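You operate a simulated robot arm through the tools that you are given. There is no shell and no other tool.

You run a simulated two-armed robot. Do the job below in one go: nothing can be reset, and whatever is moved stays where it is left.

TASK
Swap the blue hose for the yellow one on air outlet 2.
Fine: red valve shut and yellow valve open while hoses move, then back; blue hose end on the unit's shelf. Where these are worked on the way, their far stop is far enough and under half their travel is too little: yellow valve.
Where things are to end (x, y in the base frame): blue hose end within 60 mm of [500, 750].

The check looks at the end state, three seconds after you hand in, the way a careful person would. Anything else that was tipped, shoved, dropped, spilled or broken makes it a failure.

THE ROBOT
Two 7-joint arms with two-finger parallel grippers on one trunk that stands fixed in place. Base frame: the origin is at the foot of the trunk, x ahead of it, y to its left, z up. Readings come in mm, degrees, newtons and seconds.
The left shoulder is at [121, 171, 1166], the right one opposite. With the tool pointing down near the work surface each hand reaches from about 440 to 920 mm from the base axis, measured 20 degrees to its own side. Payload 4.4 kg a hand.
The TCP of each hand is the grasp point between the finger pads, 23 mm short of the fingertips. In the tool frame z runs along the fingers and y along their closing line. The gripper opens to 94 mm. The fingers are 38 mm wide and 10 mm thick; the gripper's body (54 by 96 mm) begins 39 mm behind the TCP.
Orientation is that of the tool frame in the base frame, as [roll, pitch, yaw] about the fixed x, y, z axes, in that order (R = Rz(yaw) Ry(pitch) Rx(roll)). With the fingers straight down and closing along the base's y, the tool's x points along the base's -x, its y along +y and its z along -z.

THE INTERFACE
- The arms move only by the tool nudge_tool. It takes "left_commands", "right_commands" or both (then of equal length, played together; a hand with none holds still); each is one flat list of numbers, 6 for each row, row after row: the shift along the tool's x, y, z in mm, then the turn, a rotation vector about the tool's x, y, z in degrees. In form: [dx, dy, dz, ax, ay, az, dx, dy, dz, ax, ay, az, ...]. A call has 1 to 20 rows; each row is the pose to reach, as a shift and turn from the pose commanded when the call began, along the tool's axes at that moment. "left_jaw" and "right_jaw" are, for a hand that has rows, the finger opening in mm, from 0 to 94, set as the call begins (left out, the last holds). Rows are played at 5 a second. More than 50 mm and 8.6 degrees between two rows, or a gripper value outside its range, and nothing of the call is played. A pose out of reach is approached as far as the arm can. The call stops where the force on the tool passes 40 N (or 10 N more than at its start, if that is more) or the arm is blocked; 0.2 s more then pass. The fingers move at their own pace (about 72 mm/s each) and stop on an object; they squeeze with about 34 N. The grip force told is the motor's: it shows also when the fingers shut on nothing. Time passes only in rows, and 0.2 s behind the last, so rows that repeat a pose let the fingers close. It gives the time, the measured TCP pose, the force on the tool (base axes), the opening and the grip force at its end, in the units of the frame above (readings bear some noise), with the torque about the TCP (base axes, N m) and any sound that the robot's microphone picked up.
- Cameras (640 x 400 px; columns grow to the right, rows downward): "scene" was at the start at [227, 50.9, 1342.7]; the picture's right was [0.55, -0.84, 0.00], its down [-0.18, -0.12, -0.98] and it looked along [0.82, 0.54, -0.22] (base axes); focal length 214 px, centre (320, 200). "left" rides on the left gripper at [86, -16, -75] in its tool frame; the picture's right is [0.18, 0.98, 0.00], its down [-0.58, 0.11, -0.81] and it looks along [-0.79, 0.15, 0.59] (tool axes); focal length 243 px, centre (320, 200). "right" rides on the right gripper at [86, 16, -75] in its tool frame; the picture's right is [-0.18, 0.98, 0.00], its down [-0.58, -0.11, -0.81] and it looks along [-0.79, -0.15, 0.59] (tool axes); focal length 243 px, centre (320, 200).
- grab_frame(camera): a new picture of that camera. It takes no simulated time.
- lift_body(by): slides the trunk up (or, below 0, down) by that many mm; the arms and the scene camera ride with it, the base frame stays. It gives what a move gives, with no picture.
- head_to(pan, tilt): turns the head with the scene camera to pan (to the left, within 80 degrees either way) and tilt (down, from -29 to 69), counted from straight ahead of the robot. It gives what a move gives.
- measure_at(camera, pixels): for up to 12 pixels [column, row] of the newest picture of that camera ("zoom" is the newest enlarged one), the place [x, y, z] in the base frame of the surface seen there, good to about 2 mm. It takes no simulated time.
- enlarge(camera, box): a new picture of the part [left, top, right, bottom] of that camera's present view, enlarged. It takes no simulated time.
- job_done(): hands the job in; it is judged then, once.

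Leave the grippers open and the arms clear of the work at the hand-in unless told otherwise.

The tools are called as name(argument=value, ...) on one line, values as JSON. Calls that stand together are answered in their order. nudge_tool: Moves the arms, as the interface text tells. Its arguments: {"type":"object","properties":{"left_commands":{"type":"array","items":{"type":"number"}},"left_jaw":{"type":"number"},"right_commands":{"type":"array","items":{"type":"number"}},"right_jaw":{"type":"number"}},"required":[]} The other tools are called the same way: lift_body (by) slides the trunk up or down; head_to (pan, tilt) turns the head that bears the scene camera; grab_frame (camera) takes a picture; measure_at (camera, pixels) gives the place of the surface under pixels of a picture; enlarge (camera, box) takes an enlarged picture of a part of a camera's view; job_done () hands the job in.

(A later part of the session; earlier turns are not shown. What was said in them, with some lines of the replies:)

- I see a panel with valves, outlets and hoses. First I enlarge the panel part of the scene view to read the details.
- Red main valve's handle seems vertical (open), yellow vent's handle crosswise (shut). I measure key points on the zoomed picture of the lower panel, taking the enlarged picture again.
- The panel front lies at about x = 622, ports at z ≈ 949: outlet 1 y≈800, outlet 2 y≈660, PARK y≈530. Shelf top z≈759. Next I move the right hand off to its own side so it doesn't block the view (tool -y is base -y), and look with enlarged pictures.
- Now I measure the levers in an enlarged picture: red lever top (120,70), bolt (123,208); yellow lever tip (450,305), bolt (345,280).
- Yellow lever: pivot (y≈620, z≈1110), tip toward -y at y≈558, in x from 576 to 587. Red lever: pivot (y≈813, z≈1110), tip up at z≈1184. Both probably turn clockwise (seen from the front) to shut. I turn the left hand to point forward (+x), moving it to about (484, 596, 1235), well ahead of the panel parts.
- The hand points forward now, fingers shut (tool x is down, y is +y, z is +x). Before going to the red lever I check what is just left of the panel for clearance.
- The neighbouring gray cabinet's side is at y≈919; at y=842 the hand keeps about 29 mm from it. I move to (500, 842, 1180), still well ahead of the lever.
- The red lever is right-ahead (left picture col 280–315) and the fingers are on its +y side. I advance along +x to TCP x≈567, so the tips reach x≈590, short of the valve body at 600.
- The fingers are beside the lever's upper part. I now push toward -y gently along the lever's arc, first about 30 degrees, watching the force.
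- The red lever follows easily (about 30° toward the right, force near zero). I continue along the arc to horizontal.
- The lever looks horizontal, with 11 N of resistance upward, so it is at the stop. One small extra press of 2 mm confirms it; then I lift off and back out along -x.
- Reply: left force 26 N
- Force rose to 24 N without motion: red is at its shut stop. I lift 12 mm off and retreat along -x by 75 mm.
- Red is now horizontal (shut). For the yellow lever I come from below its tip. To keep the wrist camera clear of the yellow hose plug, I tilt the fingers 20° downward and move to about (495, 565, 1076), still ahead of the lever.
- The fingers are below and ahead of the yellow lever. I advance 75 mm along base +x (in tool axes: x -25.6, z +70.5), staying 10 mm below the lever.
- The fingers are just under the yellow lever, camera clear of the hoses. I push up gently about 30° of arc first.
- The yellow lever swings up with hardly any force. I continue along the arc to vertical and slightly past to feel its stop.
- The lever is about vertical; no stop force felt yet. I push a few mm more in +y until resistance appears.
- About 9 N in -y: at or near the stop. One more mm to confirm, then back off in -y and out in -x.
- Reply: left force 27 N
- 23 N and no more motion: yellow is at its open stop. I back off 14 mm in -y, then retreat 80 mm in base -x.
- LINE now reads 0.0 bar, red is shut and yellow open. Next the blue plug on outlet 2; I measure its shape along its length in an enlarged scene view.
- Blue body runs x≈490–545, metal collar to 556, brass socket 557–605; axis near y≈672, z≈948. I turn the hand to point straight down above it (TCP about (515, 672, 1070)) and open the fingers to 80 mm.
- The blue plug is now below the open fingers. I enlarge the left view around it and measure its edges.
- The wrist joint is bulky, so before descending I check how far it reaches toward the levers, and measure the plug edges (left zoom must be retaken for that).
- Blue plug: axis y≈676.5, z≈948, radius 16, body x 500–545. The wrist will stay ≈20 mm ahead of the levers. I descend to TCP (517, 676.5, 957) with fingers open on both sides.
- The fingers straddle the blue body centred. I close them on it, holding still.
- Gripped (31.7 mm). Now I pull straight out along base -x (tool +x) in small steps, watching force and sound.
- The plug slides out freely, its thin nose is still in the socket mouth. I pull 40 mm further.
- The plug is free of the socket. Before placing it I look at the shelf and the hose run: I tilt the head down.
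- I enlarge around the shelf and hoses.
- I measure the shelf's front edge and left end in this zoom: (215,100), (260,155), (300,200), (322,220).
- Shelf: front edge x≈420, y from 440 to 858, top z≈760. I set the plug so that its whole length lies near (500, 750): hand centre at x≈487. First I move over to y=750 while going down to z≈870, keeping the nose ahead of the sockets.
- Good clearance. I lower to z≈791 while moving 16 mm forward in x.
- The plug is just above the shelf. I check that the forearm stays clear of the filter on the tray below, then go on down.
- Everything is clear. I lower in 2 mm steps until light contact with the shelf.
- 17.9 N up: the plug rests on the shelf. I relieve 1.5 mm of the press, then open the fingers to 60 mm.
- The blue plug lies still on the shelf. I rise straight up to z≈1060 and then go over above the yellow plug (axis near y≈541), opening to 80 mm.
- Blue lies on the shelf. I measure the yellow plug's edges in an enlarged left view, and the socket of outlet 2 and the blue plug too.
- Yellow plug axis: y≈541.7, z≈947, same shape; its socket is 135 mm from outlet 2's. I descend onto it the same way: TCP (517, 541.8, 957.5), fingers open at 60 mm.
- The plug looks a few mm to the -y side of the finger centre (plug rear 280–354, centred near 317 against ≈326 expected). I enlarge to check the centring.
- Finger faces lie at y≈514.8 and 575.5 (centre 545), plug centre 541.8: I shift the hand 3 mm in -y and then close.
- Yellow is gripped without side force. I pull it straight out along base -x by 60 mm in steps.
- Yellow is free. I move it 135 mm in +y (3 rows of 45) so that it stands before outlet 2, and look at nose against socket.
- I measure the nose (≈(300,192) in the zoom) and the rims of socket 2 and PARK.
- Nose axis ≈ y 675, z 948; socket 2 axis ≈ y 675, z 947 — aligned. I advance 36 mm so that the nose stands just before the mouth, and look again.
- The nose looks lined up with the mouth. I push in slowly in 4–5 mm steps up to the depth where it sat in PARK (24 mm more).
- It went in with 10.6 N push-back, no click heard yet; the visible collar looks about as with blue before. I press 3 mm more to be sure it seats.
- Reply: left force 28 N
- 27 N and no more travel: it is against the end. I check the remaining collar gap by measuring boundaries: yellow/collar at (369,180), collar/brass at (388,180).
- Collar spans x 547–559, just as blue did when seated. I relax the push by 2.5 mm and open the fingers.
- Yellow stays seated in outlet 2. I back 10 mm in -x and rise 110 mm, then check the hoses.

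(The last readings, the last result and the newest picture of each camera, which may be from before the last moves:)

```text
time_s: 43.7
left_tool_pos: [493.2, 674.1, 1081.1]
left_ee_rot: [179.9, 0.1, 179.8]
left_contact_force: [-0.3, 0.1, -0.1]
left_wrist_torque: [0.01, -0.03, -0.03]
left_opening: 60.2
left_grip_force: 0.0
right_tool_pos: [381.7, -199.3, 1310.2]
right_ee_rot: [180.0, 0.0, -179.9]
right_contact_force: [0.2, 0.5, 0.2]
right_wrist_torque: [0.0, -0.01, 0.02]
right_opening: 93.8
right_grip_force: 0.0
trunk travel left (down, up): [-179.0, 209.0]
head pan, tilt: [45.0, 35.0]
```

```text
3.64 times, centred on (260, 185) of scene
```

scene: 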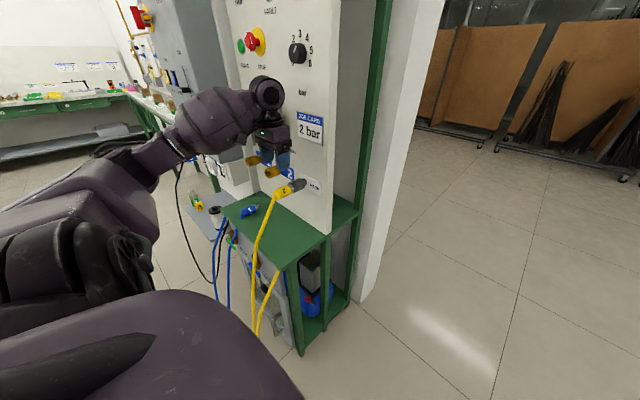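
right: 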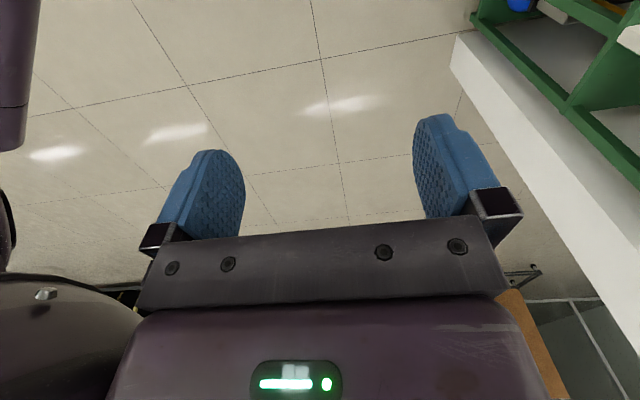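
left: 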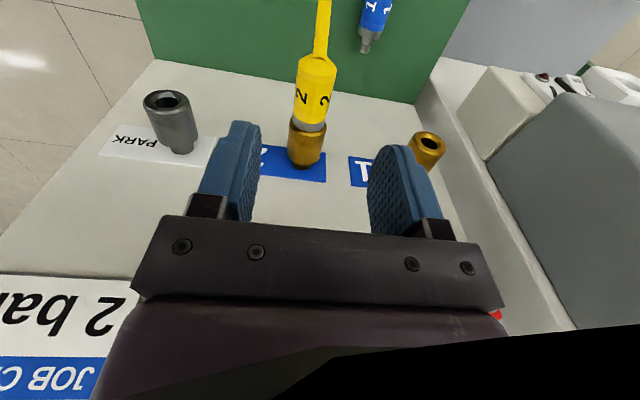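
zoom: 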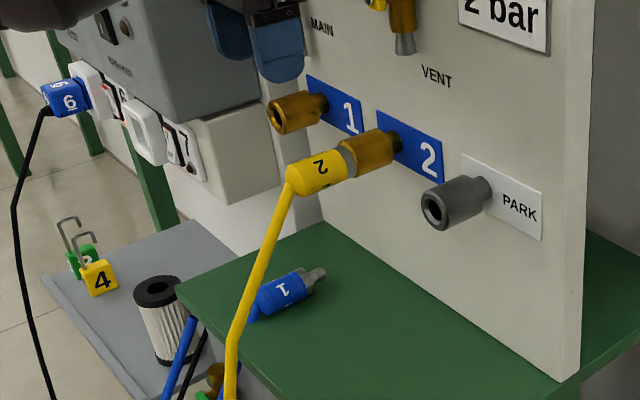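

Yellow sits in outlet 2 like blue did, and blue lies on the shelf. I measure both to confirm.

measure_at(camera="zoom", pixels=[[262, 305], [280, 292], [300, 283], [318, 272], [310, 175], [340, 165], [348, 162], [356, 158], [300, 180], [385, 145]])

enlarge(camera="left", box=[260, 0, 420, 180])

```text
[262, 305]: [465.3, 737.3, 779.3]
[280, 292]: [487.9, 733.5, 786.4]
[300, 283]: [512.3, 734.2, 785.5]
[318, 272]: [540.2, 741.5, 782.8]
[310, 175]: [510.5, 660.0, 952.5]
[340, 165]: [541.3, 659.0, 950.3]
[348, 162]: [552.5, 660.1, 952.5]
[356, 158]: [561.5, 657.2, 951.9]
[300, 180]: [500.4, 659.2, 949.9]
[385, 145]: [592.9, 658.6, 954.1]
```

```text
2.22 times, centred on (340, 90) of left
```

zoom: 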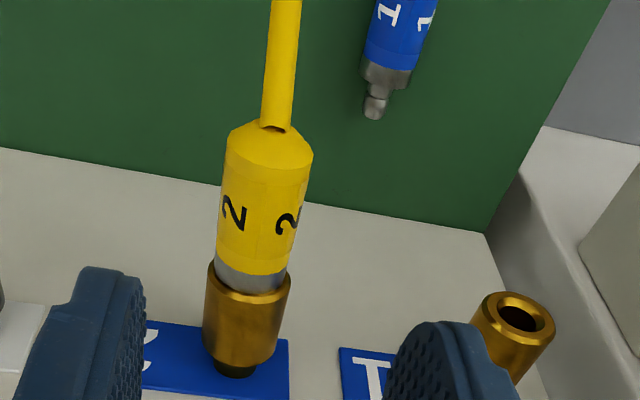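

All good: yellow seated, blue end centre ≈ (500, 749). Now the valves back: first shut the yellow vent. I turn the hand to point forward again with closed fingers, to about (500, 649, 1173).

nudge_tool(left_commands=[-0.6, -2.3, -8.4, 0, -8.18, 0, -1.3, -4.5, -16.7, 0, -16.36, 0, -1.9, -6.8, -25.1, 0, -24.55, 0, -2.5, -9.1, -33.5, 0, -32.7, 0, -3.2, -11.4, -41.8, 0, -40.9, 0, -3.8, -13.6, -50.2, 0, -49.1, 0, -4.5, -15.9, -58.5, 0, -57.3, 0, -5.1, -18.2, -66.9, 0, -65.5, 0, -5.7, -20.5, -75.3, 0, -73.6, 0, -6.4, -22.7, -83.6, 0, -81.8, 0, -7, -25, -92, 0, -90, 0], left_jaw=0)

head_to(pan=35, tilt=18)

grab_frame(camera="left")

grab_frame(camera="scene")

```text
time_s: 46.1
left_tool_pos: [500.4, 650.6, 1172.5]
left_ee_rot: [13.1, 89.8, 12.9]
left_contact_force: [0.9, -0.6, 1.1]
left_wrist_torque: [0.01, -0.01, 0.0]
left_opening: 0.2
left_grip_force: 33.4
right_tool_pos: [382.8, -199.4, 1309.5]
right_ee_rot: [-180.0, -0.1, -180.0]
right_contact_force: [-0.3, 0.5, 0.7]
right_wrist_torque: [-0.03, -0.02, 0.02]
right_opening: 94.2
right_grip_force: 0.0
trunk travel left (down, up): [-179.0, 209.0]
head pan, tilt: [45.0, 35.0]
```

```text
time_s: 46.9
left_tool_pos: [501.4, 649.4, 1172.0]
left_ee_rot: [-51.6, 90.0, -51.7]
left_contact_force: [0.5, 0.3, 0.3]
left_wrist_torque: [-0.01, 0.0, 0.01]
left_opening: 0.1
left_grip_force: 34.4
right_tool_pos: [382.3, -198.4, 1309.6]
right_ee_rot: [-180.0, 0.0, -180.0]
right_contact_force: [0.1, -1.0, -0.8]
right_wrist_torque: [-0.02, -0.01, 0.03]
right_opening: 93.8
right_grip_force: 0.1
trunk travel left (down, up): [-179.0, 209.0]
head pan, tilt: [35.0, 18.0]
```

```text
taken
```

left: 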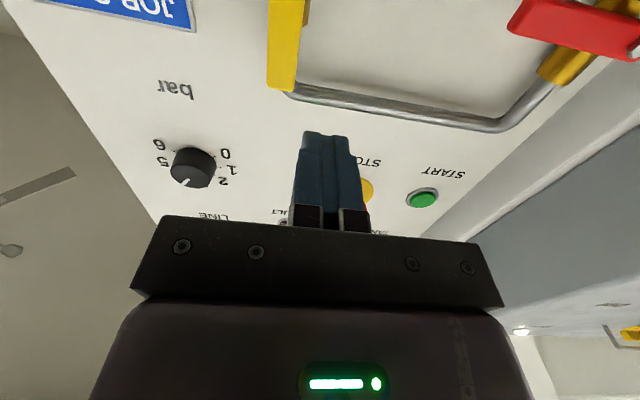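

```text
taken
```

scene: 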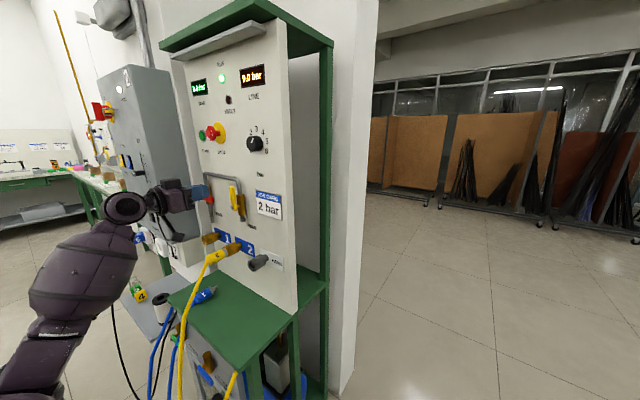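

The fingers are on the +y side of the upright yellow lever. I advance 66 mm to x≈567.

nudge_tool(left_commands=[0, 0, 22, 0, 0, 0, 0, 0, 44, 0, 0, 0, 0, 0, 66, 0, 0, 0])

grab_frame(camera="left")

enlarge(camera="scene", box=[150, 140, 300, 260])

```text
time_s: 47.7
left_tool_pos: [567.3, 649.0, 1172.1]
left_ee_rot: [-154.6, 89.8, -154.6]
left_contact_force: [-0.1, 0.9, -0.1]
left_wrist_torque: [-0.01, 0.01, 0.01]
left_opening: 0.1
left_grip_force: 34.2
right_tool_pos: [381.1, -198.0, 1309.5]
right_ee_rot: [-179.9, -0.2, 180.0]
right_contact_force: [0.1, 0.0, 0.7]
right_wrist_torque: [-0.01, 0.01, 0.01]
right_opening: 93.8
right_grip_force: 0.0
trunk travel left (down, up): [-179.0, 209.0]
head pan, tilt: [35.0, 18.0]
```

```text
taken
```

left: 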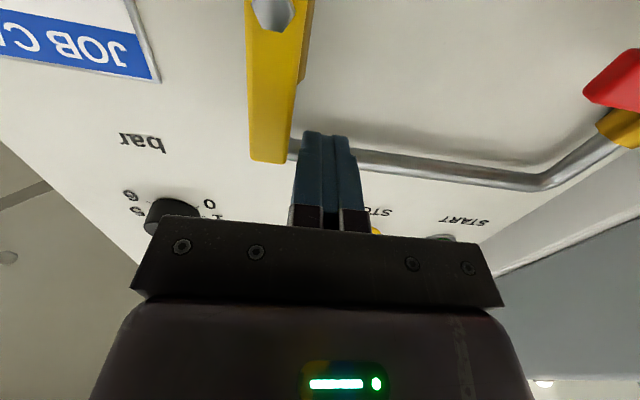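

```text
3.33 times, centred on (225, 200) of scene
```

zoom: 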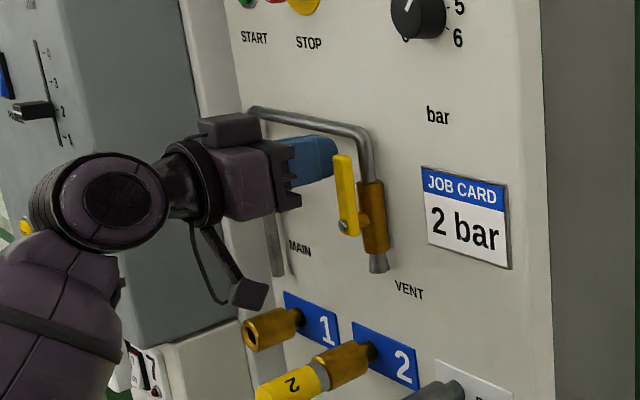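

I push the yellow lever over to the right along its arc, down to horizontal.

nudge_tool(left_commands=[0, -6, 0, 0, 0, 0, 0, -12, 0, 0, 0, 0, 0, -18, 0, 0, 0, 0, -0.3, -23.4, 0, 0, 0, 0, 1, -29, 0, 0, 0, 0, 2.3, -34.4, 0, 0, 0, 0, 5, -39.5, 0, 0, 0, 0, 7.6, -44.5, 0, 0, 0, 0, 11.5, -48.7, 0, 0, 0, 0, 15.4, -52.7, 0, 0, 0, 0, 20.3, -55.7, 0, 0, 0, 0, 25.1, -58.7, 0, 0, 0, 0, 30.5, -60.5, 0, 0, 0, 0, 35, -62, 0, 0, 0, 0])

enlarge(camera="scene", box=[150, 140, 300, 260])

```text
time_s: 50.7
left_tool_pos: [565.9, 586.7, 1137.1]
left_ee_rot: [-2.9, 90.0, -2.9]
left_contact_force: [-0.2, 0.9, 3.0]
left_wrist_torque: [0.02, -0.03, 0.02]
left_opening: 0.0
left_grip_force: 33.9
right_tool_pos: [382.9, -198.8, 1308.9]
right_ee_rot: [180.0, 0.0, -180.0]
right_contact_force: [0.3, -0.6, -0.6]
right_wrist_torque: [0.0, -0.02, -0.01]
right_opening: 94.0
right_grip_force: 0.1
trunk travel left (down, up): [-179.0, 209.0]
head pan, tilt: [35.0, 18.0]
```

```text
3.33 times, centred on (225, 200) of scene
```

zoom: 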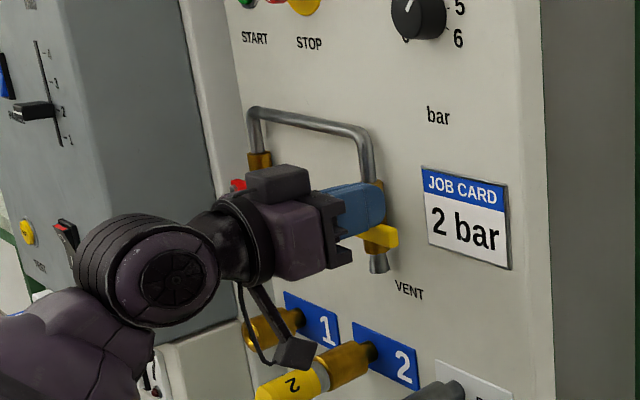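

The lever is almost level. I press down a few mm more until the stop is felt.

nudge_tool(left_commands=[1.5, 0, 0, 0, 0, 0, 3, 0, 0, 0, 0, 0, 4, 0, 0, 0, 0, 0])

```text
time_s: 51.5
left_tool_pos: [564.6, 586.6, 1137.1]
left_ee_rot: [20.4, 89.5, 20.3]
left_contact_force: [5.6, 5.5, 24.3]
left_wrist_torque: [0.13, -0.4, -0.04]
left_opening: 0.0
left_grip_force: 34.0
right_tool_pos: [379.3, -198.4, 1310.0]
right_ee_rot: [180.0, 0.1, -179.9]
right_contact_force: [0.3, -0.5, -0.6]
right_wrist_torque: [0.01, 0.01, 0.03]
right_opening: 93.9
right_grip_force: 0.0
trunk travel left (down, up): [-179.0, 209.0]
head pan, tilt: [35.0, 18.0]
```

24 N up: yellow is at its shut stop. I lift off, back out, and move over below the red lever's tip: (≈497, 758, 1074).

nudge_tool(left_commands=[-7, 0, 0, 0, 0, 0, -14, 0, 0, 0, 0, 0, -14, 0, -35, 0, 0, 0, -14, 0, -70, 0, 0, 0, -5, 43, -70, 0, 0, 0, 8, 86, -70, 0, 0, 0, 20, 130, -70, 0, 0, 0, 40, 171, -70, 0, 0, 0, 59, 171, -70, 0, 0, 0])

grab_frame(camera="left")

enlarge(camera="scene", box=[150, 60, 300, 260])

```text
time_s: 53.5
left_tool_pos: [497.3, 758.5, 1074.4]
left_ee_rot: [8.9, 89.9, 8.7]
left_contact_force: [-0.8, 0.4, -0.8]
left_wrist_torque: [-0.01, 0.03, -0.03]
left_opening: 0.2
left_grip_force: 33.7
right_tool_pos: [382.3, -199.6, 1309.3]
right_ee_rot: [180.0, 0.0, 179.9]
right_contact_force: [-0.1, 0.6, -0.5]
right_wrist_torque: [-0.04, 0.02, -0.01]
right_opening: 94.0
right_grip_force: 0.2
trunk travel left (down, up): [-179.0, 209.0]
head pan, tilt: [35.0, 18.0]
```

```text
taken
```

left: 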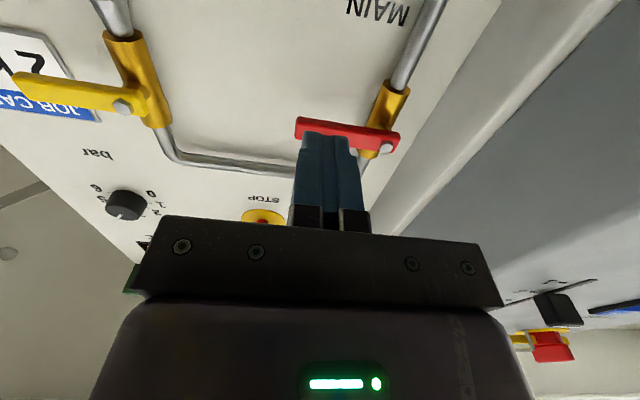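

```text
2.00 times, centred on (225, 160) of scene
```

zoom: 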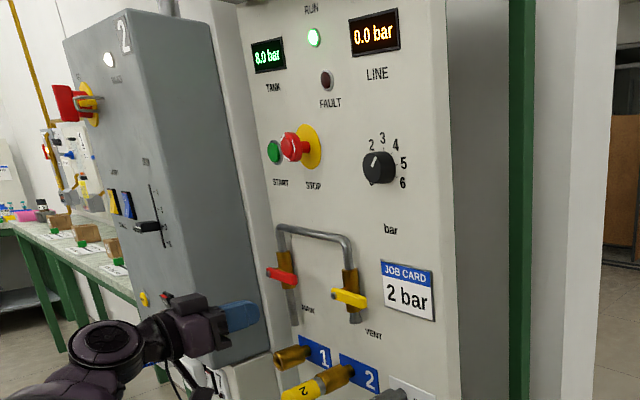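

Both levers are horizontal. I advance 70 mm in x under the red lever's outer end.

nudge_tool(left_commands=[0, 0, 24, 0, 0, 0, 0, 0, 48, 0, 0, 0, 0, 0, 70, 0, 0, 0])

nudge_tool(left_commands=[-5, 0, 0, 0, 0, 0, -10, 0, 0, 0, 0, 0, -16, 0, 0, 0, 0, 0, -22, 0, 0, 0, 0, 0, -28, 1.2, 0, 0, 0, 0, -34, 2.7, 0, 0, 0, 0])

enlarge(camera="scene", box=[150, 140, 300, 260])

grab_frame(camera="left")

```text
time_s: 54.3
left_tool_pos: [566.5, 760.8, 1075.0]
left_ee_rot: [-21.0, 90.0, -21.1]
left_contact_force: [-0.4, -0.3, -0.1]
left_wrist_torque: [0.01, -0.02, 0.0]
left_opening: 0.1
left_grip_force: 34.1
right_tool_pos: [382.8, -198.8, 1310.2]
right_ee_rot: [-179.9, -0.1, -180.0]
right_contact_force: [0.4, 0.3, -0.2]
right_wrist_torque: [-0.01, 0.03, -0.01]
right_opening: 94.1
right_grip_force: 0.0
trunk travel left (down, up): [-179.0, 209.0]
head pan, tilt: [35.0, 18.0]
```

```text
time_s: 55.7
left_tool_pos: [567.3, 761.5, 1108.9]
left_ee_rot: [-17.7, 89.9, -17.9]
left_contact_force: [-0.2, 1.7, -1.3]
left_wrist_torque: [-0.03, 0.01, 0.0]
left_opening: 0.0
left_grip_force: 33.9
right_tool_pos: [382.4, -198.0, 1310.0]
right_ee_rot: [179.9, 0.1, 179.9]
right_contact_force: [0.1, 0.1, -0.5]
right_wrist_torque: [0.01, 0.01, 0.01]
right_opening: 93.9
right_grip_force: 0.0
trunk travel left (down, up): [-179.0, 209.0]
head pan, tilt: [35.0, 18.0]
```

```text
3.33 times, centred on (225, 200) of scene
```

zoom: 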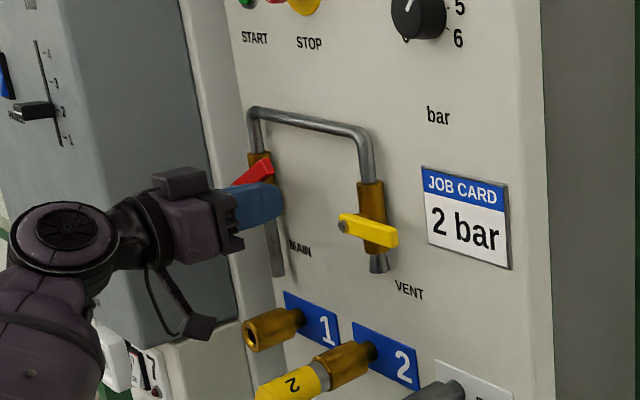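

```text
taken
```

left: 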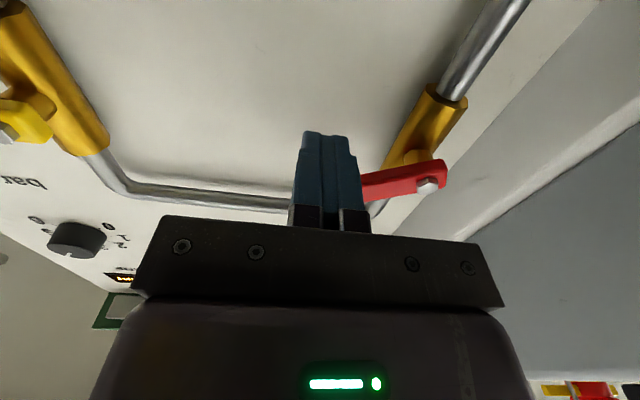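

The red lever rises easily. I continue along the arc to upright.

nudge_tool(left_commands=[-5.3, 2.9, 0, 0, 0, 0, -10.6, 5.9, 0, 0, 0, 0, -15, 10, 0, 0, 0, 0, -19.3, 14.2, 0, 0, 0, 0, -22.5, 19.4, 0, 0, 0, 0, -25.6, 24.6, 0, 0, 0, 0, -27.3, 30.5, 0, 0, 0, 0, -29, 35, 0, 0, 0, 0])

enlarge(camera="scene", box=[150, 140, 300, 260])

```text
time_s: 57.5
left_tool_pos: [566.2, 795.4, 1136.9]
left_ee_rot: [-17.6, 90.0, -17.6]
left_contact_force: [0.4, -0.8, 1.1]
left_wrist_torque: [0.04, 0.01, -0.01]
left_opening: 0.1
left_grip_force: 33.9
right_tool_pos: [382.6, -198.4, 1310.1]
right_ee_rot: [-179.9, 0.0, -180.0]
right_contact_force: [0.4, -0.2, -0.4]
right_wrist_torque: [0.02, -0.02, -0.02]
right_opening: 94.1
right_grip_force: 0.1
trunk travel left (down, up): [-179.0, 209.0]
head pan, tilt: [35.0, 18.0]
```

```text
3.33 times, centred on (225, 200) of scene
```

zoom: 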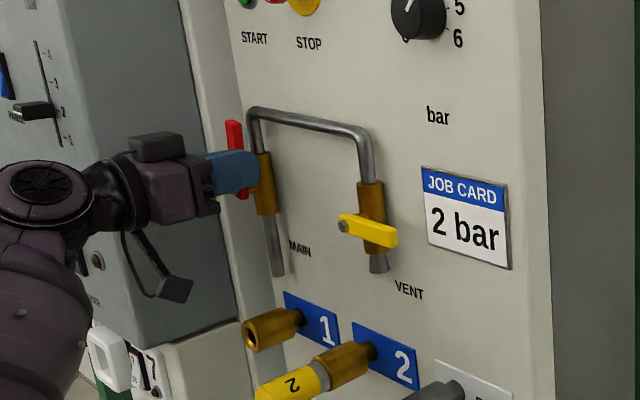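

The red lever is nearly upright. I press a few mm more in +y until its stop is felt.

nudge_tool(left_commands=[0, 1.5, 0, 0, 0, 0, 0, 3, 0, 0, 0, 0, 0, 4.5, 0, 0, 0, 0])

```text
time_s: 58.3
left_tool_pos: [566.7, 800.3, 1137.0]
left_ee_rot: [4.8, 89.9, 4.8]
left_contact_force: [-0.5, -1.6, 1.1]
left_wrist_torque: [0.06, 0.0, -0.02]
left_opening: 0.1
left_grip_force: 34.4
right_tool_pos: [382.9, -199.1, 1309.2]
right_ee_rot: [-180.0, 0.0, -180.0]
right_contact_force: [-0.3, -0.1, 0.3]
right_wrist_torque: [-0.04, 0.01, -0.04]
right_opening: 94.1
right_grip_force: 0.1
trunk travel left (down, up): [-179.0, 209.0]
head pan, tilt: [35.0, 18.0]
```

No stop yet (1.6 N). A few mm more.

nudge_tool(left_commands=[0, 1, 0, 0, 0, 0, 0, 2, 0, 0, 0, 0, 0, 3, 0, 0, 0, 0])

enlarge(camera="scene", box=[150, 140, 300, 260])

```text
time_s: 59.1
left_tool_pos: [567.7, 801.5, 1136.6]
left_ee_rot: [156.2, 90.0, 156.0]
left_contact_force: [-0.3, -14.3, -3.4]
left_wrist_torque: [-0.31, 0.02, -0.14]
left_opening: 0.1
left_grip_force: 34.1
right_tool_pos: [382.2, -200.4, 1307.5]
right_ee_rot: [179.9, 0.0, 179.9]
right_contact_force: [0.2, -0.5, -0.2]
right_wrist_torque: [0.01, -0.03, -0.01]
right_opening: 94.1
right_grip_force: 0.0
trunk travel left (down, up): [-179.0, 209.0]
head pan, tilt: [35.0, 18.0]
```

```text
3.33 times, centred on (225, 200) of scene
```

zoom: 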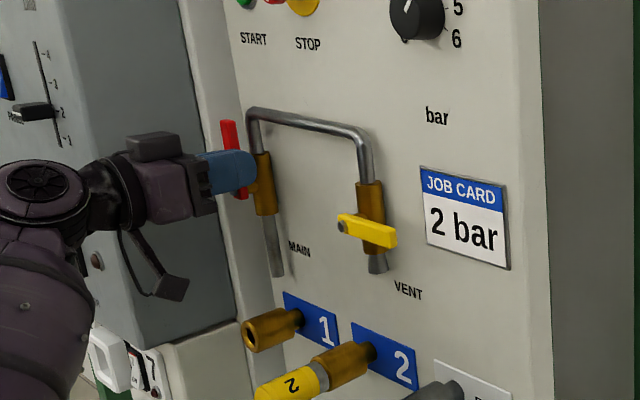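

14 N with no more travel: red is at its open stop. I back off 14 mm in -y and retreat 80 mm in -x, then look at the displays.

nudge_tool(left_commands=[0, -7, 0, 0, 0, 0, 0, -16, 0, 0, 0, 0, 0, -16, -35, 0, 0, 0, 0, -16, -80, 0, 0, 0])

enlarge(camera="scene", box=[150, 60, 300, 180])

enlarge(camera="scene", box=[150, 160, 300, 280])

```text
time_s: 60.1
left_tool_pos: [486.2, 788.6, 1140.2]
left_ee_rot: [-6.4, 89.9, -6.4]
left_contact_force: [0.2, 0.5, -0.5]
left_wrist_torque: [0.01, -0.03, -0.01]
left_opening: 0.0
left_grip_force: 34.0
right_tool_pos: [381.9, -199.1, 1310.0]
right_ee_rot: [-180.0, 0.1, 179.9]
right_contact_force: [-0.1, 0.5, 1.0]
right_wrist_torque: [-0.02, 0.01, -0.01]
right_opening: 94.0
right_grip_force: 0.1
trunk travel left (down, up): [-179.0, 209.0]
head pan, tilt: [35.0, 18.0]
```

```text
3.33 times, centred on (225, 120) of scene
```

zoom: 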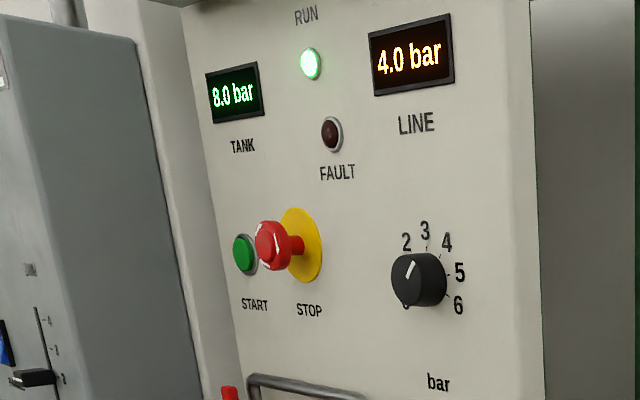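

```text
3.33 times, centred on (225, 220) of scene
```

zoom: 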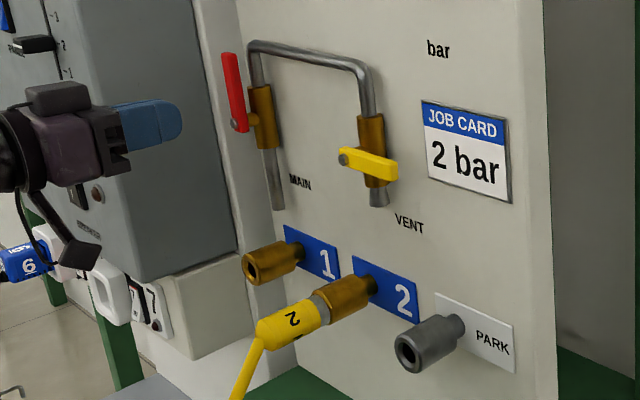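

LINE is back at 4.0 bar, no fault, red open and yellow shut. Now I move the left hand away, first to about (470, 600, 1233), then turning it back to its starting pose with fingers open.

nudge_tool(left_commands=[-18, -30, -10, 0, 0, 0, -36, -70, -14, 0, 0, 0, -55, -110, -16, 0, 0, 0, -75, -150, -16, 0, 0, 0, -93, -188, -16, 0, 0, 0])

nudge_tool(left_commands=[-5.5, -11.3, -11.5, 0, 8.18, 0, -11.1, -22.5, -22.9, 0, 16.36, 0, -16.6, -33.8, -34.4, 0, 24.55, 0, -22.2, -45.1, -45.8, 0, 32.7, 0, -27.7, -56.4, -57.3, 0, 40.9, 0, -33.3, -67.6, -68.7, 0, 49.1, 0, -38.8, -78.9, -80.2, 0, 57.3, 0, -44.4, -90.2, -91.6, 0, 65.5, 0, -49.9, -101.5, -103.1, 0, 73.6, 0, -55.5, -112.7, -114.5, 0, 81.8, 0, -61, -124, -126, 0, 90, 0], left_jaw=94)

head_to(pan=42, tilt=28)

grab_frame(camera="scene")

grab_frame(camera="left")

```text
time_s: 61.3
left_tool_pos: [469.7, 601.0, 1231.0]
left_ee_rot: [3.9, 89.9, 3.9]
left_contact_force: [0.9, -0.8, 0.0]
left_wrist_torque: [-0.01, -0.01, 0.02]
left_opening: 0.1
left_grip_force: 33.6
right_tool_pos: [381.7, -198.7, 1309.3]
right_ee_rot: [-179.9, 0.0, 180.0]
right_contact_force: [0.2, 0.1, -0.2]
right_wrist_torque: [0.03, 0.01, -0.02]
right_opening: 94.2
right_grip_force: 0.1
trunk travel left (down, up): [-179.0, 209.0]
head pan, tilt: [35.0, 18.0]
```

```text
time_s: 63.7
left_tool_pos: [339.9, 472.5, 1298.0]
left_ee_rot: [-180.0, 1.5, 179.3]
left_contact_force: [2.6, 0.9, -4.2]
left_wrist_torque: [-0.06, 0.17, 0.0]
left_opening: 93.9
left_grip_force: 0.1
right_tool_pos: [379.3, -200.0, 1311.2]
right_ee_rot: [179.9, 0.0, 179.8]
right_contact_force: [-0.7, -0.3, 0.4]
right_wrist_torque: [-0.03, -0.07, 0.01]
right_opening: 94.0
right_grip_force: 0.0
trunk travel left (down, up): [-179.0, 209.0]
head pan, tilt: [35.0, 18.0]
```

```text
time_s: 64.4
left_tool_pos: [342.0, 473.3, 1298.2]
left_ee_rot: [-179.8, 2.0, 179.4]
left_contact_force: [0.3, -0.2, -0.1]
left_wrist_torque: [0.02, 0.01, 0.01]
left_opening: 94.0
left_grip_force: 0.1
right_tool_pos: [381.0, -199.9, 1308.9]
right_ee_rot: [-180.0, 0.0, 180.0]
right_contact_force: [0.2, -0.1, 1.0]
right_wrist_torque: [0.03, 0.0, 0.01]
right_opening: 94.1
right_grip_force: 0.1
trunk travel left (down, up): [-179.0, 209.0]
head pan, tilt: [42.0, 28.0]
```

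```text
taken
```

scene: 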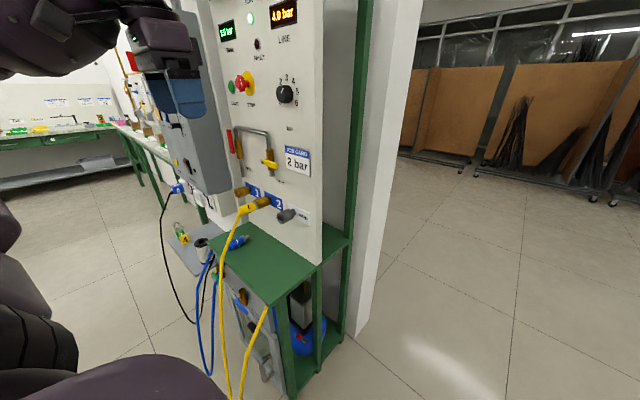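

```text
taken
```

left: 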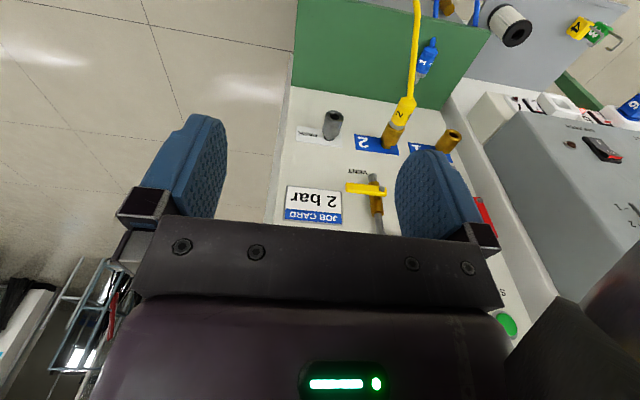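

Both hands are clear. A last enlarged look at panel and shelf before handing in.

enlarge(camera="scene", box=[170, 110, 350, 290])

measure_at(camera="zoom", pixels=[[208, 70], [213, 135], [347, 190], [370, 192], [225, 490], [240, 470], [262, 460], [275, 350], [322, 325], [330, 322]])

enlarge(camera="scene", box=[200, 0, 320, 120])

```text
2.22 times, centred on (260, 200) of scene
```

zoom: 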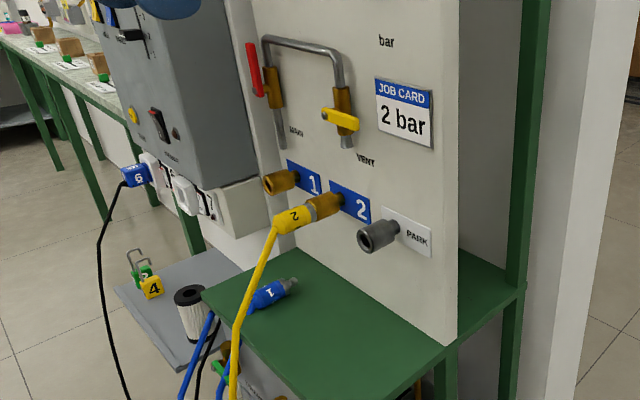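

```text
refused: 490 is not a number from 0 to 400
```

```text
3.33 times, centred on (260, 60) of scene
```

zoom: 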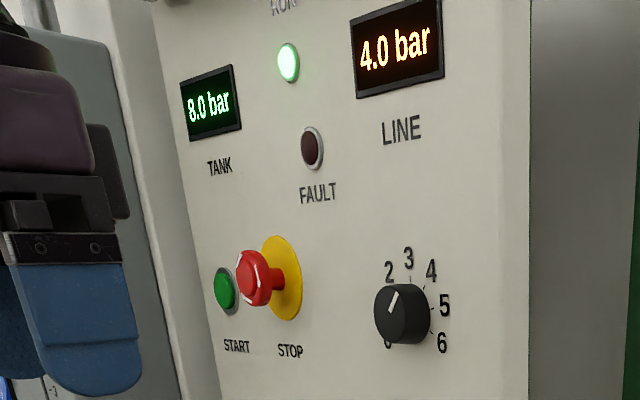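

Displays are as at the start. I verify lever angles and blue's place with measured points.

enlarge(camera="scene", box=[215, 120, 315, 200])

enlarge(camera="scene", box=[200, 180, 320, 280])

```text
5.00 times, centred on (265, 160) of scene
```

zoom: 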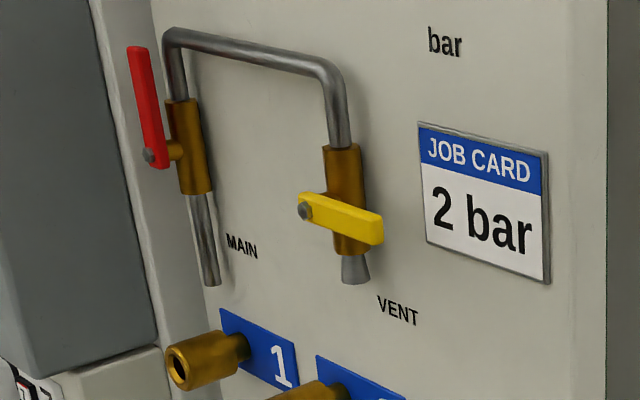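

```text
4.00 times, centred on (260, 230) of scene
```

zoom: 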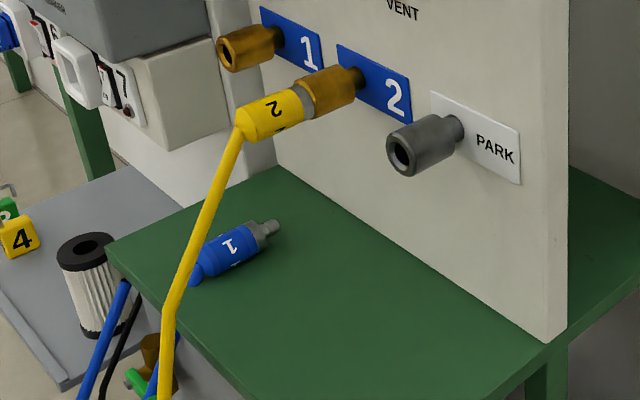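

measure_at(camera="zoom", pixels=[[205, 265], [230, 248], [250, 240], [270, 228], [255, 120], [295, 100], [308, 95], [320, 92]])

enlarge(camera="scene", box=[215, 120, 315, 200])

measure_at(camera="zoom", pixels=[[138, 60], [146, 110], [149, 155], [304, 210], [320, 213], [345, 220], [368, 228], [376, 228]])

```text
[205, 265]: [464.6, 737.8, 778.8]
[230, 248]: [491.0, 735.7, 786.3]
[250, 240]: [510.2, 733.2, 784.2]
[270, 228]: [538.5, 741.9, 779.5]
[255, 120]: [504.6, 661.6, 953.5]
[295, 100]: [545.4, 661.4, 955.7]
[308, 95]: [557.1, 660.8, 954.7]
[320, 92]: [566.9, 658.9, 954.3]
```

```text
5.00 times, centred on (265, 160) of scene
```

zoom: 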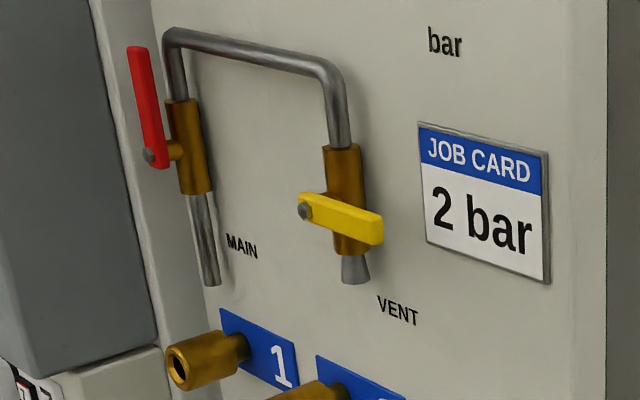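

```text
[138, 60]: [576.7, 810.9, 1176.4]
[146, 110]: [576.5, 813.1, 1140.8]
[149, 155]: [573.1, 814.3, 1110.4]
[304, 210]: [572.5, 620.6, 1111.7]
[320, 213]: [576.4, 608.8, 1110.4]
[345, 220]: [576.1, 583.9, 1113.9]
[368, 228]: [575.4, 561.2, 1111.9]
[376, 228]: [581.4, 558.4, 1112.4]
```

Both valves are back at their starting positions: red upright (open) and yellow level (shut). The yellow hose is seated in outlet 2, and the blue end lies on the shelf around (500, 749). LINE reads 4.0 bar with no fault. The grippers are open and the arms are clear, so I hand in.

job_done()

```text
The job is handed in.
```

The yellow hose is now seated in air outlet 2, and the blue hose end rests on the unit's shelf at about (500, 749). I've handed the job in, but no result has come back from the check yet.

- **Valves during the swap:** I shut the red valve to its stop and opened the yellow valve fully to its far stop before moving any hose. LINE read 0.0 bar while the hoses moved.
- **Valves now:** the yellow valve is shut and the red valve is open, both back at their stops. LINE is back at 4.0 bar, RUN is lit and FAULT is off.
- **Yellow hose:** it stopped firmly at the same depth the blue one had been at. I heard no click from it.
- **Blue hose:** the end lay still after I let go. In the camera picture, the hose appears to pass through the shelf rather than over its front edge.
- **Pressure setting:** the job card on the panel says 2 bar, but the task didn't ask for a pressure change. I left the regulator at 4.0 bar.

Both grippers are open and the arms are clear of the unit.
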